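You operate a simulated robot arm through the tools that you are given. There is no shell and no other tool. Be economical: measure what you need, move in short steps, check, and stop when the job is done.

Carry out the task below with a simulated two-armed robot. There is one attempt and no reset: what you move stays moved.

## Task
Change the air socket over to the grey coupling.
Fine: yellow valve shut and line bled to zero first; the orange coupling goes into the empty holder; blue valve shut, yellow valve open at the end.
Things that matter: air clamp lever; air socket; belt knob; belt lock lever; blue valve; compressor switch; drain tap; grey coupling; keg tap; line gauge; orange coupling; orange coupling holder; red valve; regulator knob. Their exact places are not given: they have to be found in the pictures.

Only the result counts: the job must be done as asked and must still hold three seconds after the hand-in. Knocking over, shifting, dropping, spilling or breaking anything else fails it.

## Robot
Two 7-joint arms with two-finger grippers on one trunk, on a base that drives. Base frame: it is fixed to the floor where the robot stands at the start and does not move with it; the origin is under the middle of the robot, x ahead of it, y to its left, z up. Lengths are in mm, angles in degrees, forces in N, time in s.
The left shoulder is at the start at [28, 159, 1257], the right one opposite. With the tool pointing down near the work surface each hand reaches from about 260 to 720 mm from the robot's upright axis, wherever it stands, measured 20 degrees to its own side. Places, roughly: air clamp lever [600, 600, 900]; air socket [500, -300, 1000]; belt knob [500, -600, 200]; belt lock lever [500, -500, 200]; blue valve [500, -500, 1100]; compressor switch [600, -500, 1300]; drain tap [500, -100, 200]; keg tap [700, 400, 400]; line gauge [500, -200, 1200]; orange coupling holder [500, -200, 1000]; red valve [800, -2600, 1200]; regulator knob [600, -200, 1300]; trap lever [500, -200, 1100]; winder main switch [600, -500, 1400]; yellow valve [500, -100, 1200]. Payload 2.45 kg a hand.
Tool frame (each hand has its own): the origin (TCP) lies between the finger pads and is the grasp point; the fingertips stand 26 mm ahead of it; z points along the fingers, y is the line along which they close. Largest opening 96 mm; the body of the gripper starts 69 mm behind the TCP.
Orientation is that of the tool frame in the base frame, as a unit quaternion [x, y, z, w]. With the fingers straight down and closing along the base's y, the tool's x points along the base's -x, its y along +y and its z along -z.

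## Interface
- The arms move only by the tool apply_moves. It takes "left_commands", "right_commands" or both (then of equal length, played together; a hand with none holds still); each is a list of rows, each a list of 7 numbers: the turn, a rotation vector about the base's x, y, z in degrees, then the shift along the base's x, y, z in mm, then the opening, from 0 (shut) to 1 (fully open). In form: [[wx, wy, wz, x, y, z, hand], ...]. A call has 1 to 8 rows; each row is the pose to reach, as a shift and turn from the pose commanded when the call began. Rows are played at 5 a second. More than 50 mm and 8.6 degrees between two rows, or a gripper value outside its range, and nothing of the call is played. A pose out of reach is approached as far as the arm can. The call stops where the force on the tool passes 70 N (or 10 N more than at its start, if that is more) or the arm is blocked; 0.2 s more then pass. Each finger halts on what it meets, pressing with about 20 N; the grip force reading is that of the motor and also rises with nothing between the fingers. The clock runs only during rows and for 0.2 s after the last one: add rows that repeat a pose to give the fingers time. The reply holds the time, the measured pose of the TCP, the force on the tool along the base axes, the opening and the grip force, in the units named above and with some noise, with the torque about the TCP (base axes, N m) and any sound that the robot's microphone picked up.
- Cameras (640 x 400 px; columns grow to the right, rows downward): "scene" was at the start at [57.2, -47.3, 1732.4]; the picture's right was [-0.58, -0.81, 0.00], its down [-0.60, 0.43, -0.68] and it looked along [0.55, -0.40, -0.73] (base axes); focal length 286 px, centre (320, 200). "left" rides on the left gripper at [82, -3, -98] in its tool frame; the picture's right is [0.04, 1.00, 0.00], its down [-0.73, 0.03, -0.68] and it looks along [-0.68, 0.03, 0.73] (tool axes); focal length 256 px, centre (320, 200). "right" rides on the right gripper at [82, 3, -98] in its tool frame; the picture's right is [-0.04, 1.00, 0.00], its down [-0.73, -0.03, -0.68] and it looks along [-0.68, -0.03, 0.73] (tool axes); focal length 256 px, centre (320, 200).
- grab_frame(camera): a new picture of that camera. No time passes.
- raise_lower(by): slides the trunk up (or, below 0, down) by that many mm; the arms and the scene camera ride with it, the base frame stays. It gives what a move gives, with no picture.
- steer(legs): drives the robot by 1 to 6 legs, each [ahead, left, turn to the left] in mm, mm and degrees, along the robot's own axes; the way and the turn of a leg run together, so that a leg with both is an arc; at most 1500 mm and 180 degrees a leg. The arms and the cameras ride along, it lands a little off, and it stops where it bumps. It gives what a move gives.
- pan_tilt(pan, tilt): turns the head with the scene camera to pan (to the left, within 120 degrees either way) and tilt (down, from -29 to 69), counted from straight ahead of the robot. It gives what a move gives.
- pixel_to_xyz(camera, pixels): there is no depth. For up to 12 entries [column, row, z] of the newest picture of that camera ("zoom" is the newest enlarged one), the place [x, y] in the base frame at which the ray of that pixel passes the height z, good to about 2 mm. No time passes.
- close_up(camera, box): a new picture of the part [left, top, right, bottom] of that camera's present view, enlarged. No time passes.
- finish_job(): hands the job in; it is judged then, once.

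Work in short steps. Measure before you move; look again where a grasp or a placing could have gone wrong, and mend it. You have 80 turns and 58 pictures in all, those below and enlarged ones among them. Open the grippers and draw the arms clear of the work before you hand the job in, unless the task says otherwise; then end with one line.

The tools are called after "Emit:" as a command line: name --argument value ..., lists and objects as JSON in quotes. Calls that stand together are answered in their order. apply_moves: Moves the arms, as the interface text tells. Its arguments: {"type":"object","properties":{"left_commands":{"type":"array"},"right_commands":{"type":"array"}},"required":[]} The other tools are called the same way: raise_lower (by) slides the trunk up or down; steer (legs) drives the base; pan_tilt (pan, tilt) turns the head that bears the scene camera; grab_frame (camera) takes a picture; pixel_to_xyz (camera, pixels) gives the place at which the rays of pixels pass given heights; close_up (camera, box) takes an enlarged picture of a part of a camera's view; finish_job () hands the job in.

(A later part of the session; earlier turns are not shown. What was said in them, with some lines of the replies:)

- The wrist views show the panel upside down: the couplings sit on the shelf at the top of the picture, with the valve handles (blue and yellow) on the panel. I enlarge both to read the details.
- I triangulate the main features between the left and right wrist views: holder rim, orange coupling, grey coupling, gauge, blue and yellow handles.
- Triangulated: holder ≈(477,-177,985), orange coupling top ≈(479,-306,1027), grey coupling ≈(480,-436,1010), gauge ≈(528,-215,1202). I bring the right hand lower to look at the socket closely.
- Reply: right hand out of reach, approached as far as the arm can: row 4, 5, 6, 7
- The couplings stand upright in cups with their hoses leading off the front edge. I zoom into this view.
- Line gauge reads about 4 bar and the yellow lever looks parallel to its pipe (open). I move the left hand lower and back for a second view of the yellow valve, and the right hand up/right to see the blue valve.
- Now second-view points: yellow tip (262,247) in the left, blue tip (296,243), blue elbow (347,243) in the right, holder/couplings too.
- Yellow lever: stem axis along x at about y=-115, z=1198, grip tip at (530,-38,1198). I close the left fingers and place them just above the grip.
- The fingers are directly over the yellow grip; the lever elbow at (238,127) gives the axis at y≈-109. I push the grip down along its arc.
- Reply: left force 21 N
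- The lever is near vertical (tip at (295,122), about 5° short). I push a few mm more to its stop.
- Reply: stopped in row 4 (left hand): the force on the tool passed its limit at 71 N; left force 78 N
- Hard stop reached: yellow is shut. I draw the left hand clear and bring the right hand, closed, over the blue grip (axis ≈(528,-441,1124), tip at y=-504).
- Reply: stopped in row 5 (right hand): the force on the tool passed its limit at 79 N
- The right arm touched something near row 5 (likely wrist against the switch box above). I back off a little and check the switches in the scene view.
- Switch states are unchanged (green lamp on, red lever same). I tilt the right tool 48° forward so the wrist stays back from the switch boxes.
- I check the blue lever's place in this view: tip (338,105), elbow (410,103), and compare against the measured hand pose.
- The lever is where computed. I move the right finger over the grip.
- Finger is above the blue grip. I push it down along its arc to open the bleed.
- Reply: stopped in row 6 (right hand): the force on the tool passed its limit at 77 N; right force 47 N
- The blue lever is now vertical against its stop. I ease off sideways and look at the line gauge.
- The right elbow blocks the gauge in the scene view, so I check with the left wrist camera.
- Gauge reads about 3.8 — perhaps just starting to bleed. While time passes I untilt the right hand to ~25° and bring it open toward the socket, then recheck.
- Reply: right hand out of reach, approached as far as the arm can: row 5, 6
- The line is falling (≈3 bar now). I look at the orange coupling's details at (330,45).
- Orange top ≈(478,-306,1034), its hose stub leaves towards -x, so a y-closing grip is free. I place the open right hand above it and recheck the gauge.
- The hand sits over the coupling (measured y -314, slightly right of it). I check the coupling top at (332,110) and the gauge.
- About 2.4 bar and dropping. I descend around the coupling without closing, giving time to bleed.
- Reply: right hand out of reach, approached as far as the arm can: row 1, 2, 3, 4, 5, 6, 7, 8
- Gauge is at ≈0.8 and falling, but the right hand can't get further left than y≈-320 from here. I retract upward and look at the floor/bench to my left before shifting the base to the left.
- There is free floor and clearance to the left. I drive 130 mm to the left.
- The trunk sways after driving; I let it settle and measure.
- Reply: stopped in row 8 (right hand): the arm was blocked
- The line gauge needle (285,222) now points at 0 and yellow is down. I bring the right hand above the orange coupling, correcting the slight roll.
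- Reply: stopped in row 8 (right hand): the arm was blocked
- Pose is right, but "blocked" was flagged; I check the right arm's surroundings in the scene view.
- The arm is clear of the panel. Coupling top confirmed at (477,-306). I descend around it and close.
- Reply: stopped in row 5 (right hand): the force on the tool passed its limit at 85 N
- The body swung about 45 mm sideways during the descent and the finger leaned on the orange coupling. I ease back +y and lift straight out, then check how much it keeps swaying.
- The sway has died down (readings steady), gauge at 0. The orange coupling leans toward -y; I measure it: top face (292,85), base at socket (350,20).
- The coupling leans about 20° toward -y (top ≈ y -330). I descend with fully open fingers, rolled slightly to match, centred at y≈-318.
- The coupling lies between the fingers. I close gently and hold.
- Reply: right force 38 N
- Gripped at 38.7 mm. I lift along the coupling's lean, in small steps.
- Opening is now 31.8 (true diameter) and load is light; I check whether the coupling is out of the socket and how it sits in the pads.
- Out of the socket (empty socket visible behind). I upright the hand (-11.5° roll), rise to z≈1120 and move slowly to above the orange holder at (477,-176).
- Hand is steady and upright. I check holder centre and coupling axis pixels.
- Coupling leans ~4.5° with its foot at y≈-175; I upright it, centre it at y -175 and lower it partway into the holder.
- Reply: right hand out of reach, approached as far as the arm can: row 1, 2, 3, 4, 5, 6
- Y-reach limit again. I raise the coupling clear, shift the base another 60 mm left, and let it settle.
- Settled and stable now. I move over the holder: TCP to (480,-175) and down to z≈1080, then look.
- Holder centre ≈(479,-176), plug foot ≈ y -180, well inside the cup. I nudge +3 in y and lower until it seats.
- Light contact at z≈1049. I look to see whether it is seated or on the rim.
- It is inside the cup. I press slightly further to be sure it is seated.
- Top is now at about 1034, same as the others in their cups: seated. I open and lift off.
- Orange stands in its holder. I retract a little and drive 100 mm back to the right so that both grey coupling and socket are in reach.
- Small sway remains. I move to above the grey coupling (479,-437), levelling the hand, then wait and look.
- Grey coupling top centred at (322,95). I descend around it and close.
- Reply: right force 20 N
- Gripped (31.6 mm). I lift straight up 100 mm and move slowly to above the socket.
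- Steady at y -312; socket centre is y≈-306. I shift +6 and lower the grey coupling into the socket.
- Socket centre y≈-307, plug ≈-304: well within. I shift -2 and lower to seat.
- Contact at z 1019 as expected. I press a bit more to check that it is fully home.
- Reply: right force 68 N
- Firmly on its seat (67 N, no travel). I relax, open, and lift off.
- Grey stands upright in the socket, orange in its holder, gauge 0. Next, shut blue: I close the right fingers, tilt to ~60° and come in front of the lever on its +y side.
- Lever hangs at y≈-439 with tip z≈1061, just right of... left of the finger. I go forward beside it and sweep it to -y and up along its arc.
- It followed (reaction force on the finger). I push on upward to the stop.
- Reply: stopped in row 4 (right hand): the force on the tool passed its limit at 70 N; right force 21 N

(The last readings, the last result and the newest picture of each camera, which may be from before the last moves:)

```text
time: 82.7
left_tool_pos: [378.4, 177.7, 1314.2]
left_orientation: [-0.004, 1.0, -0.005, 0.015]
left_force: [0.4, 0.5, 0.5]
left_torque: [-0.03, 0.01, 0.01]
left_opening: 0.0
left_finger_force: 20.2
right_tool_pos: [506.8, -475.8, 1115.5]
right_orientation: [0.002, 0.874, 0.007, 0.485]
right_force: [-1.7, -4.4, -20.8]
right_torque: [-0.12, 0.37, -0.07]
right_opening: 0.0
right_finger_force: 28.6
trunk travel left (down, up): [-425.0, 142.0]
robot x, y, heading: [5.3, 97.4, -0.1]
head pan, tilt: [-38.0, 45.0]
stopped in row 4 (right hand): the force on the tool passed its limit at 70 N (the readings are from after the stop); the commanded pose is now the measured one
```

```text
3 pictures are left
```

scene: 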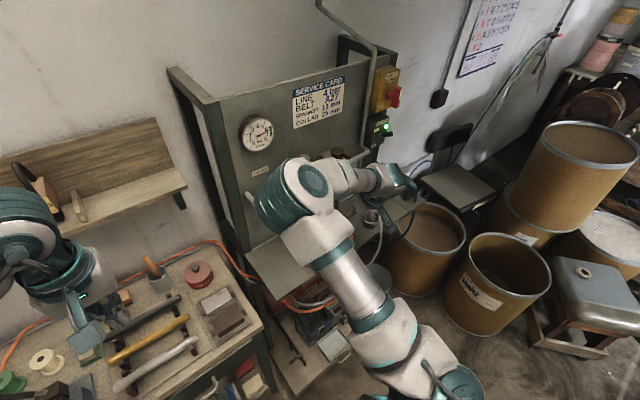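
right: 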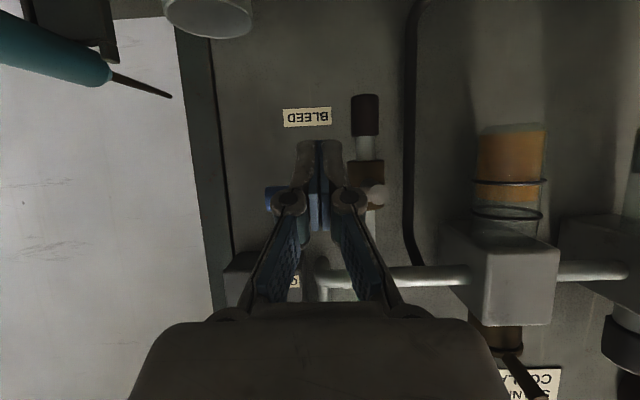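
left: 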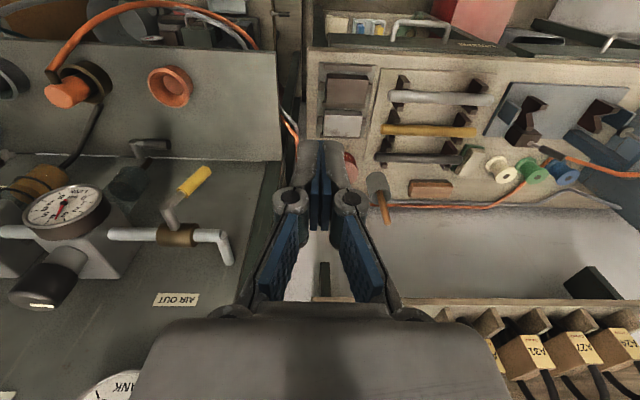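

Blue lever is horizontal again (elbow (375,195), tip (270,200)) against its stop: shut. I withdraw the right hand and then drive 125 mm right for the left hand to reach the yellow valve.

Emit:
apply_moves --right_commands '[[0, 0, 0, -5, 0, -10, 0], [0, 0, 0, -40, 0, -12, 0], [0, 0, 0, -85, 10, -5, 0], [0, 0, 0, -110, 30, 30, 0], [0, 0, 0, -120, 50, 75, 0], [0, 0, 0, -125, 65, 110, 0], [0, 0, 0, -125, 65, 110, 0]]'

Emit:
steer --legs '[[0, -32, 0], [0, -31, 0], [0, -31, 0], [0, -31, 0]]'

Emit:
apply_moves --left_commands '[[0, -7.5, 0, 0, 0, -10, 0], [0, -15, 0, 0, -5, -20, 0], [0, -22.5, 0, 0, -10, -35, 0], [0, -30, 0, 0, -20, -50, 0], [0, -37.5, 0, 0, -30, -65, 0], [0, -45, 0, 0, -40, -80, 0], [0, -52.5, 0, 0, -50, -95, 0], [0, -60, 0, 0, -60, -110, 0]]'

```text
refused: row 5 steps farther than a row can; nothing moved
```

```text
time: 84.8
left_tool_pos: [379.6, 66.8, 1311.0]
left_orientation: [-0.005, 1.0, -0.009, 0.013]
left_force: [0.7, 0.1, 0.4]
left_torque: [-0.04, 0.03, 0.05]
left_opening: 0.0
left_finger_force: 20.0
right_tool_pos: [509.4, -586.8, 1121.9]
right_orientation: [-0.003, 0.872, 0.003, 0.489]
right_force: [0.9, -0.5, -1.0]
right_torque: [-0.01, 0.01, 0.0]
right_opening: 0.1
right_finger_force: 28.9
trunk travel left (down, up): [-425.0, 142.0]
robot x, y, heading: [3.0, -29.0, -0.5]
head pan, tilt: [-38.0, 45.0]
```

```text
time: 86.6
left_tool_pos: [377.3, -0.0, 1202.9]
left_orientation: [-0.001, 0.858, -0.01, 0.514]
left_force: [-0.5, 0.2, 0.0]
left_torque: [0.01, 0.02, -0.01]
left_opening: 0.0
left_finger_force: 20.2
left hand out of reach, approached as far as the arm can: row 8
right_tool_pos: [506.5, -591.4, 1120.7]
right_orientation: [-0.001, 0.872, 0.004, 0.489]
right_force: [-0.6, 0.7, -1.0]
right_torque: [0.05, 0.0, 0.01]
right_opening: 0.1
right_finger_force: 28.5
trunk travel left (down, up): [-425.0, 142.0]
robot x, y, heading: [5.5, -29.1, -0.2]
head pan, tilt: [-38.0, 45.0]
```

The retract was refused, yet the drive took place with the hand still forward; I check for damage around the blue lever and the hanging gun.

Emit:
grab_frame --camera "right"

```text
2 pictures are left
```

right: 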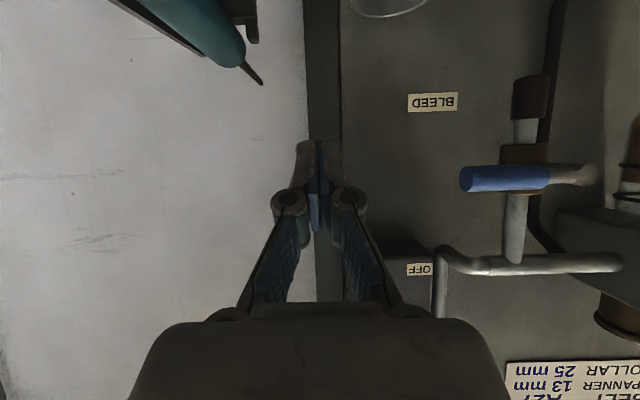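

Nothing harmed: blue lever horizontal, gun still in its holder. I withdraw the right hand back now.

Emit:
apply_moves --right_commands '[[0, 0, 0, -30, 0, 0, 0], [0, 0, 0, -65, 0, 5, 0], [0, 0, 0, -100, 5, 20, 0], [0, 0, 0, -125, 15, 50, 0], [0, 0, 0, -130, 25, 80, 0], [0, 0, 0, -130, 25, 80, 0]]' --left_commands '[[0, 0, 0, 0, -20, -10, 0], [0, 0, 0, 10, -45, -15, 0], [0, 0, 0, 20, -75, -20, 0], [0, 0, 0, 30, -105, -30, 0], [0, 0, 0, 40, -135, -40, 0], [0, 0, 0, 40, -138, -45, 0]]'

```text
time: 88.0
left_tool_pos: [418.3, -135.7, 1158.4]
left_orientation: [-0.002, 0.858, -0.009, 0.514]
left_force: [-0.6, 0.7, -0.6]
left_torque: [0.01, -0.03, -0.02]
left_opening: 0.0
left_finger_force: 19.8
right_tool_pos: [376.4, -564.4, 1201.8]
right_orientation: [-0.001, 0.872, 0.003, 0.489]
right_force: [-0.2, -0.2, -0.5]
right_torque: [-0.02, 0.0, 0.0]
right_opening: 0.0
right_finger_force: 28.3
trunk travel left (down, up): [-425.0, 142.0]
robot x, y, heading: [2.9, -36.2, -0.3]
head pan, tilt: [-38.0, 45.0]
```

Left hand is at (418,-136,1158), right of the hanging yellow lever (y≈-109). I go in beside it and sweep it to +y and up, as done with blue.

Emit:
apply_moves --left_commands '[[0, 0, 0, 35, -4, -6, 0], [0, 0, 0, 70, -4, -10, 0], [0, 0, 0, 101, -4, -10, 0], [0, 0, 0, 101, 9, -10, 0], [0, 0, 0, 101, 34, -15, 0], [0, 0, 0, 101, 45, -9, 0], [0, 0, 0, 101, 55, 0, 0], [0, 0, 0, 101, 63, 15, 0]]'

```text
time: 89.8
left_tool_pos: [519.8, -70.7, 1174.1]
left_orientation: [-0.001, 0.858, -0.011, 0.514]
left_force: [0.1, 0.2, -0.3]
left_torque: [0.0, 0.0, 0.02]
left_opening: 0.1
left_finger_force: 20.1
right_tool_pos: [376.1, -562.2, 1202.7]
right_orientation: [-0.003, 0.872, 0.003, 0.489]
right_force: [-0.7, 0.6, 0.9]
right_torque: [-0.03, -0.01, 0.0]
right_opening: 0.2
right_finger_force: 28.5
trunk travel left (down, up): [-425.0, 142.0]
robot x, y, heading: [4.1, -32.8, -0.4]
head pan, tilt: [-38.0, 45.0]
```

No residual force; I continue upward to the stop.

Emit:
apply_moves --left_commands '[[0, 0, 0, 0, 1, 5, 0], [0, 0, 0, 0, 2, 10, 0], [0, 0, 0, 0, 2, 15, 0], [0, 0, 0, 0, 2, 19, 0], [0, 0, 0, 0, 2, 22, 0], [0, 0, 0, 0, 2, 22, 0]]'

```text
time: 91.2
left_tool_pos: [516.6, -71.8, 1185.8]
left_orientation: [0.002, 0.864, -0.005, 0.503]
left_force: [-21.8, 0.0, -63.2]
left_torque: [0.11, 0.36, -0.1]
left_opening: 6.2
left_finger_force: 28.4
right_tool_pos: [378.3, -568.2, 1199.3]
right_orientation: [-0.001, 0.872, 0.004, 0.49]
right_force: [-0.7, -0.3, -0.6]
right_torque: [-0.01, 0.0, 0.01]
right_opening: 0.0
right_finger_force: 28.4
trunk travel left (down, up): [-425.0, 142.0]
robot x, y, heading: [6.1, -32.7, -0.1]
head pan, tilt: [-38.0, 45.0]
```

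Stopped hard with 63 N at the height expected for horizontal. I back off downward and away.

Emit:
apply_moves --left_commands '[[0, 0, 0, -3, 0, -14, 0], [0, 0, 0, -3, 0, -24, 0], [0, 0, 0, -40, 0, -26, 0], [0, 0, 0, -80, 5, -26, 0], [0, 0, 0, -115, 15, -20, 0], [0, 0, 0, -140, 30, 0, 0.3], [0, 0, 0, -150, 50, 20, 0.5], [0, 0, 0, -150, 55, 25, 0.5]]'

Emit:
grab_frame --camera "left"

```text
time: 93.0
left_tool_pos: [368.5, -17.0, 1220.5]
left_orientation: [-0.001, 0.859, -0.009, 0.513]
left_force: [1.1, -1.2, 0.4]
left_torque: [0.0, 0.01, 0.02]
left_opening: 48.1
left_finger_force: 0.0
right_tool_pos: [375.5, -565.9, 1201.9]
right_orientation: [-0.002, 0.872, 0.004, 0.489]
right_force: [0.3, 0.7, -0.1]
right_torque: [0.01, -0.01, 0.0]
right_opening: 0.0
right_finger_force: 27.8
trunk travel left (down, up): [-425.0, 142.0]
robot x, y, heading: [1.3, -30.2, -0.6]
head pan, tilt: [-38.0, 45.0]
```

```text
1 pictures are left
```

left: 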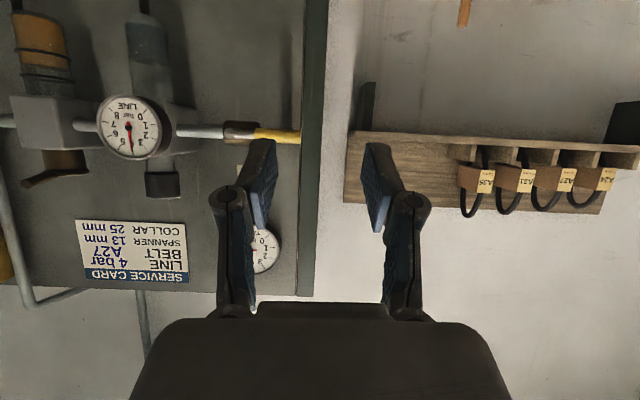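

Yellow is in line with its pipe and the line gauge is back near 4 bar. I open the right gripper, draw both hands back, and take the last picture.

Emit:
apply_moves --left_commands '[[0, 0, 0, 0, 20, 15, 0.7], [0, 0, 0, 0, 45, 30, 1], [0, 0, 0, 0, 60, 45, 1], [0, 0, 0, 0, 60, 45, 1]]' --right_commands '[[0, 0, 0, -10, 0, 15, 0.4], [0, 0, 0, -20, 0, 30, 0.8], [0, 0, 0, -20, 0, 45, 1], [0, 0, 0, -20, 0, 45, 1]]'

Emit:
grab_frame --camera "scene"

```text
time: 94.0
left_tool_pos: [379.7, 33.7, 1272.1]
left_orientation: [-0.001, 0.858, -0.009, 0.513]
left_force: [-0.4, 0.3, 0.3]
left_torque: [0.0, 0.03, 0.01]
left_opening: 95.7
left_finger_force: 0.0
left hand out of reach, approached as far as the arm can: row 2, 3, 4
right_tool_pos: [356.8, -566.0, 1247.0]
right_orientation: [-0.002, 0.872, 0.003, 0.489]
right_force: [-1.3, -0.4, 0.0]
right_torque: [-0.03, 0.02, -0.02]
right_opening: 96.0
right_finger_force: 0.0
trunk travel left (down, up): [-425.0, 142.0]
robot x, y, heading: [0.4, -29.9, -0.3]
head pan, tilt: [-38.0, 45.0]
```

```text
0 pictures are left
```

scene: 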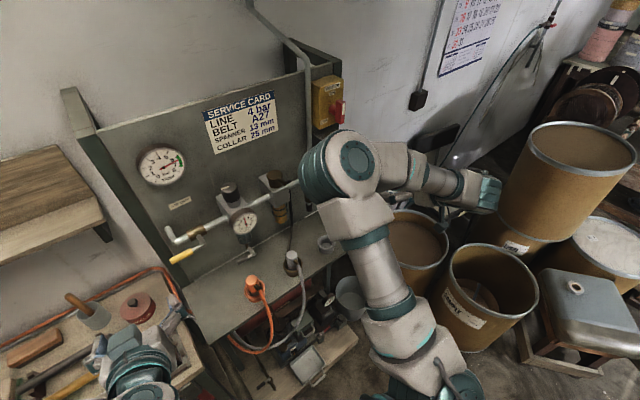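

The last picture shows orange in its holder at (253,287), grey in the socket at (291,262), the yellow lever along its pipe, and both arms clear. I hand in.

Emit:
finish_job

```text
The job is handed in.
```

The air socket now holds the grey coupling and the orange one stands in its holder. Yellow was shut and the line bled to zero first; at hand-in blue was shut, yellow open and the line gauge back near 4 bar. On the way a finger tipped the orange coupling in the socket, the right arm bumped something near the switch boxes, and one drive dragged the right hand past the blue lever. Later pictures showed nothing out of place from any of these.
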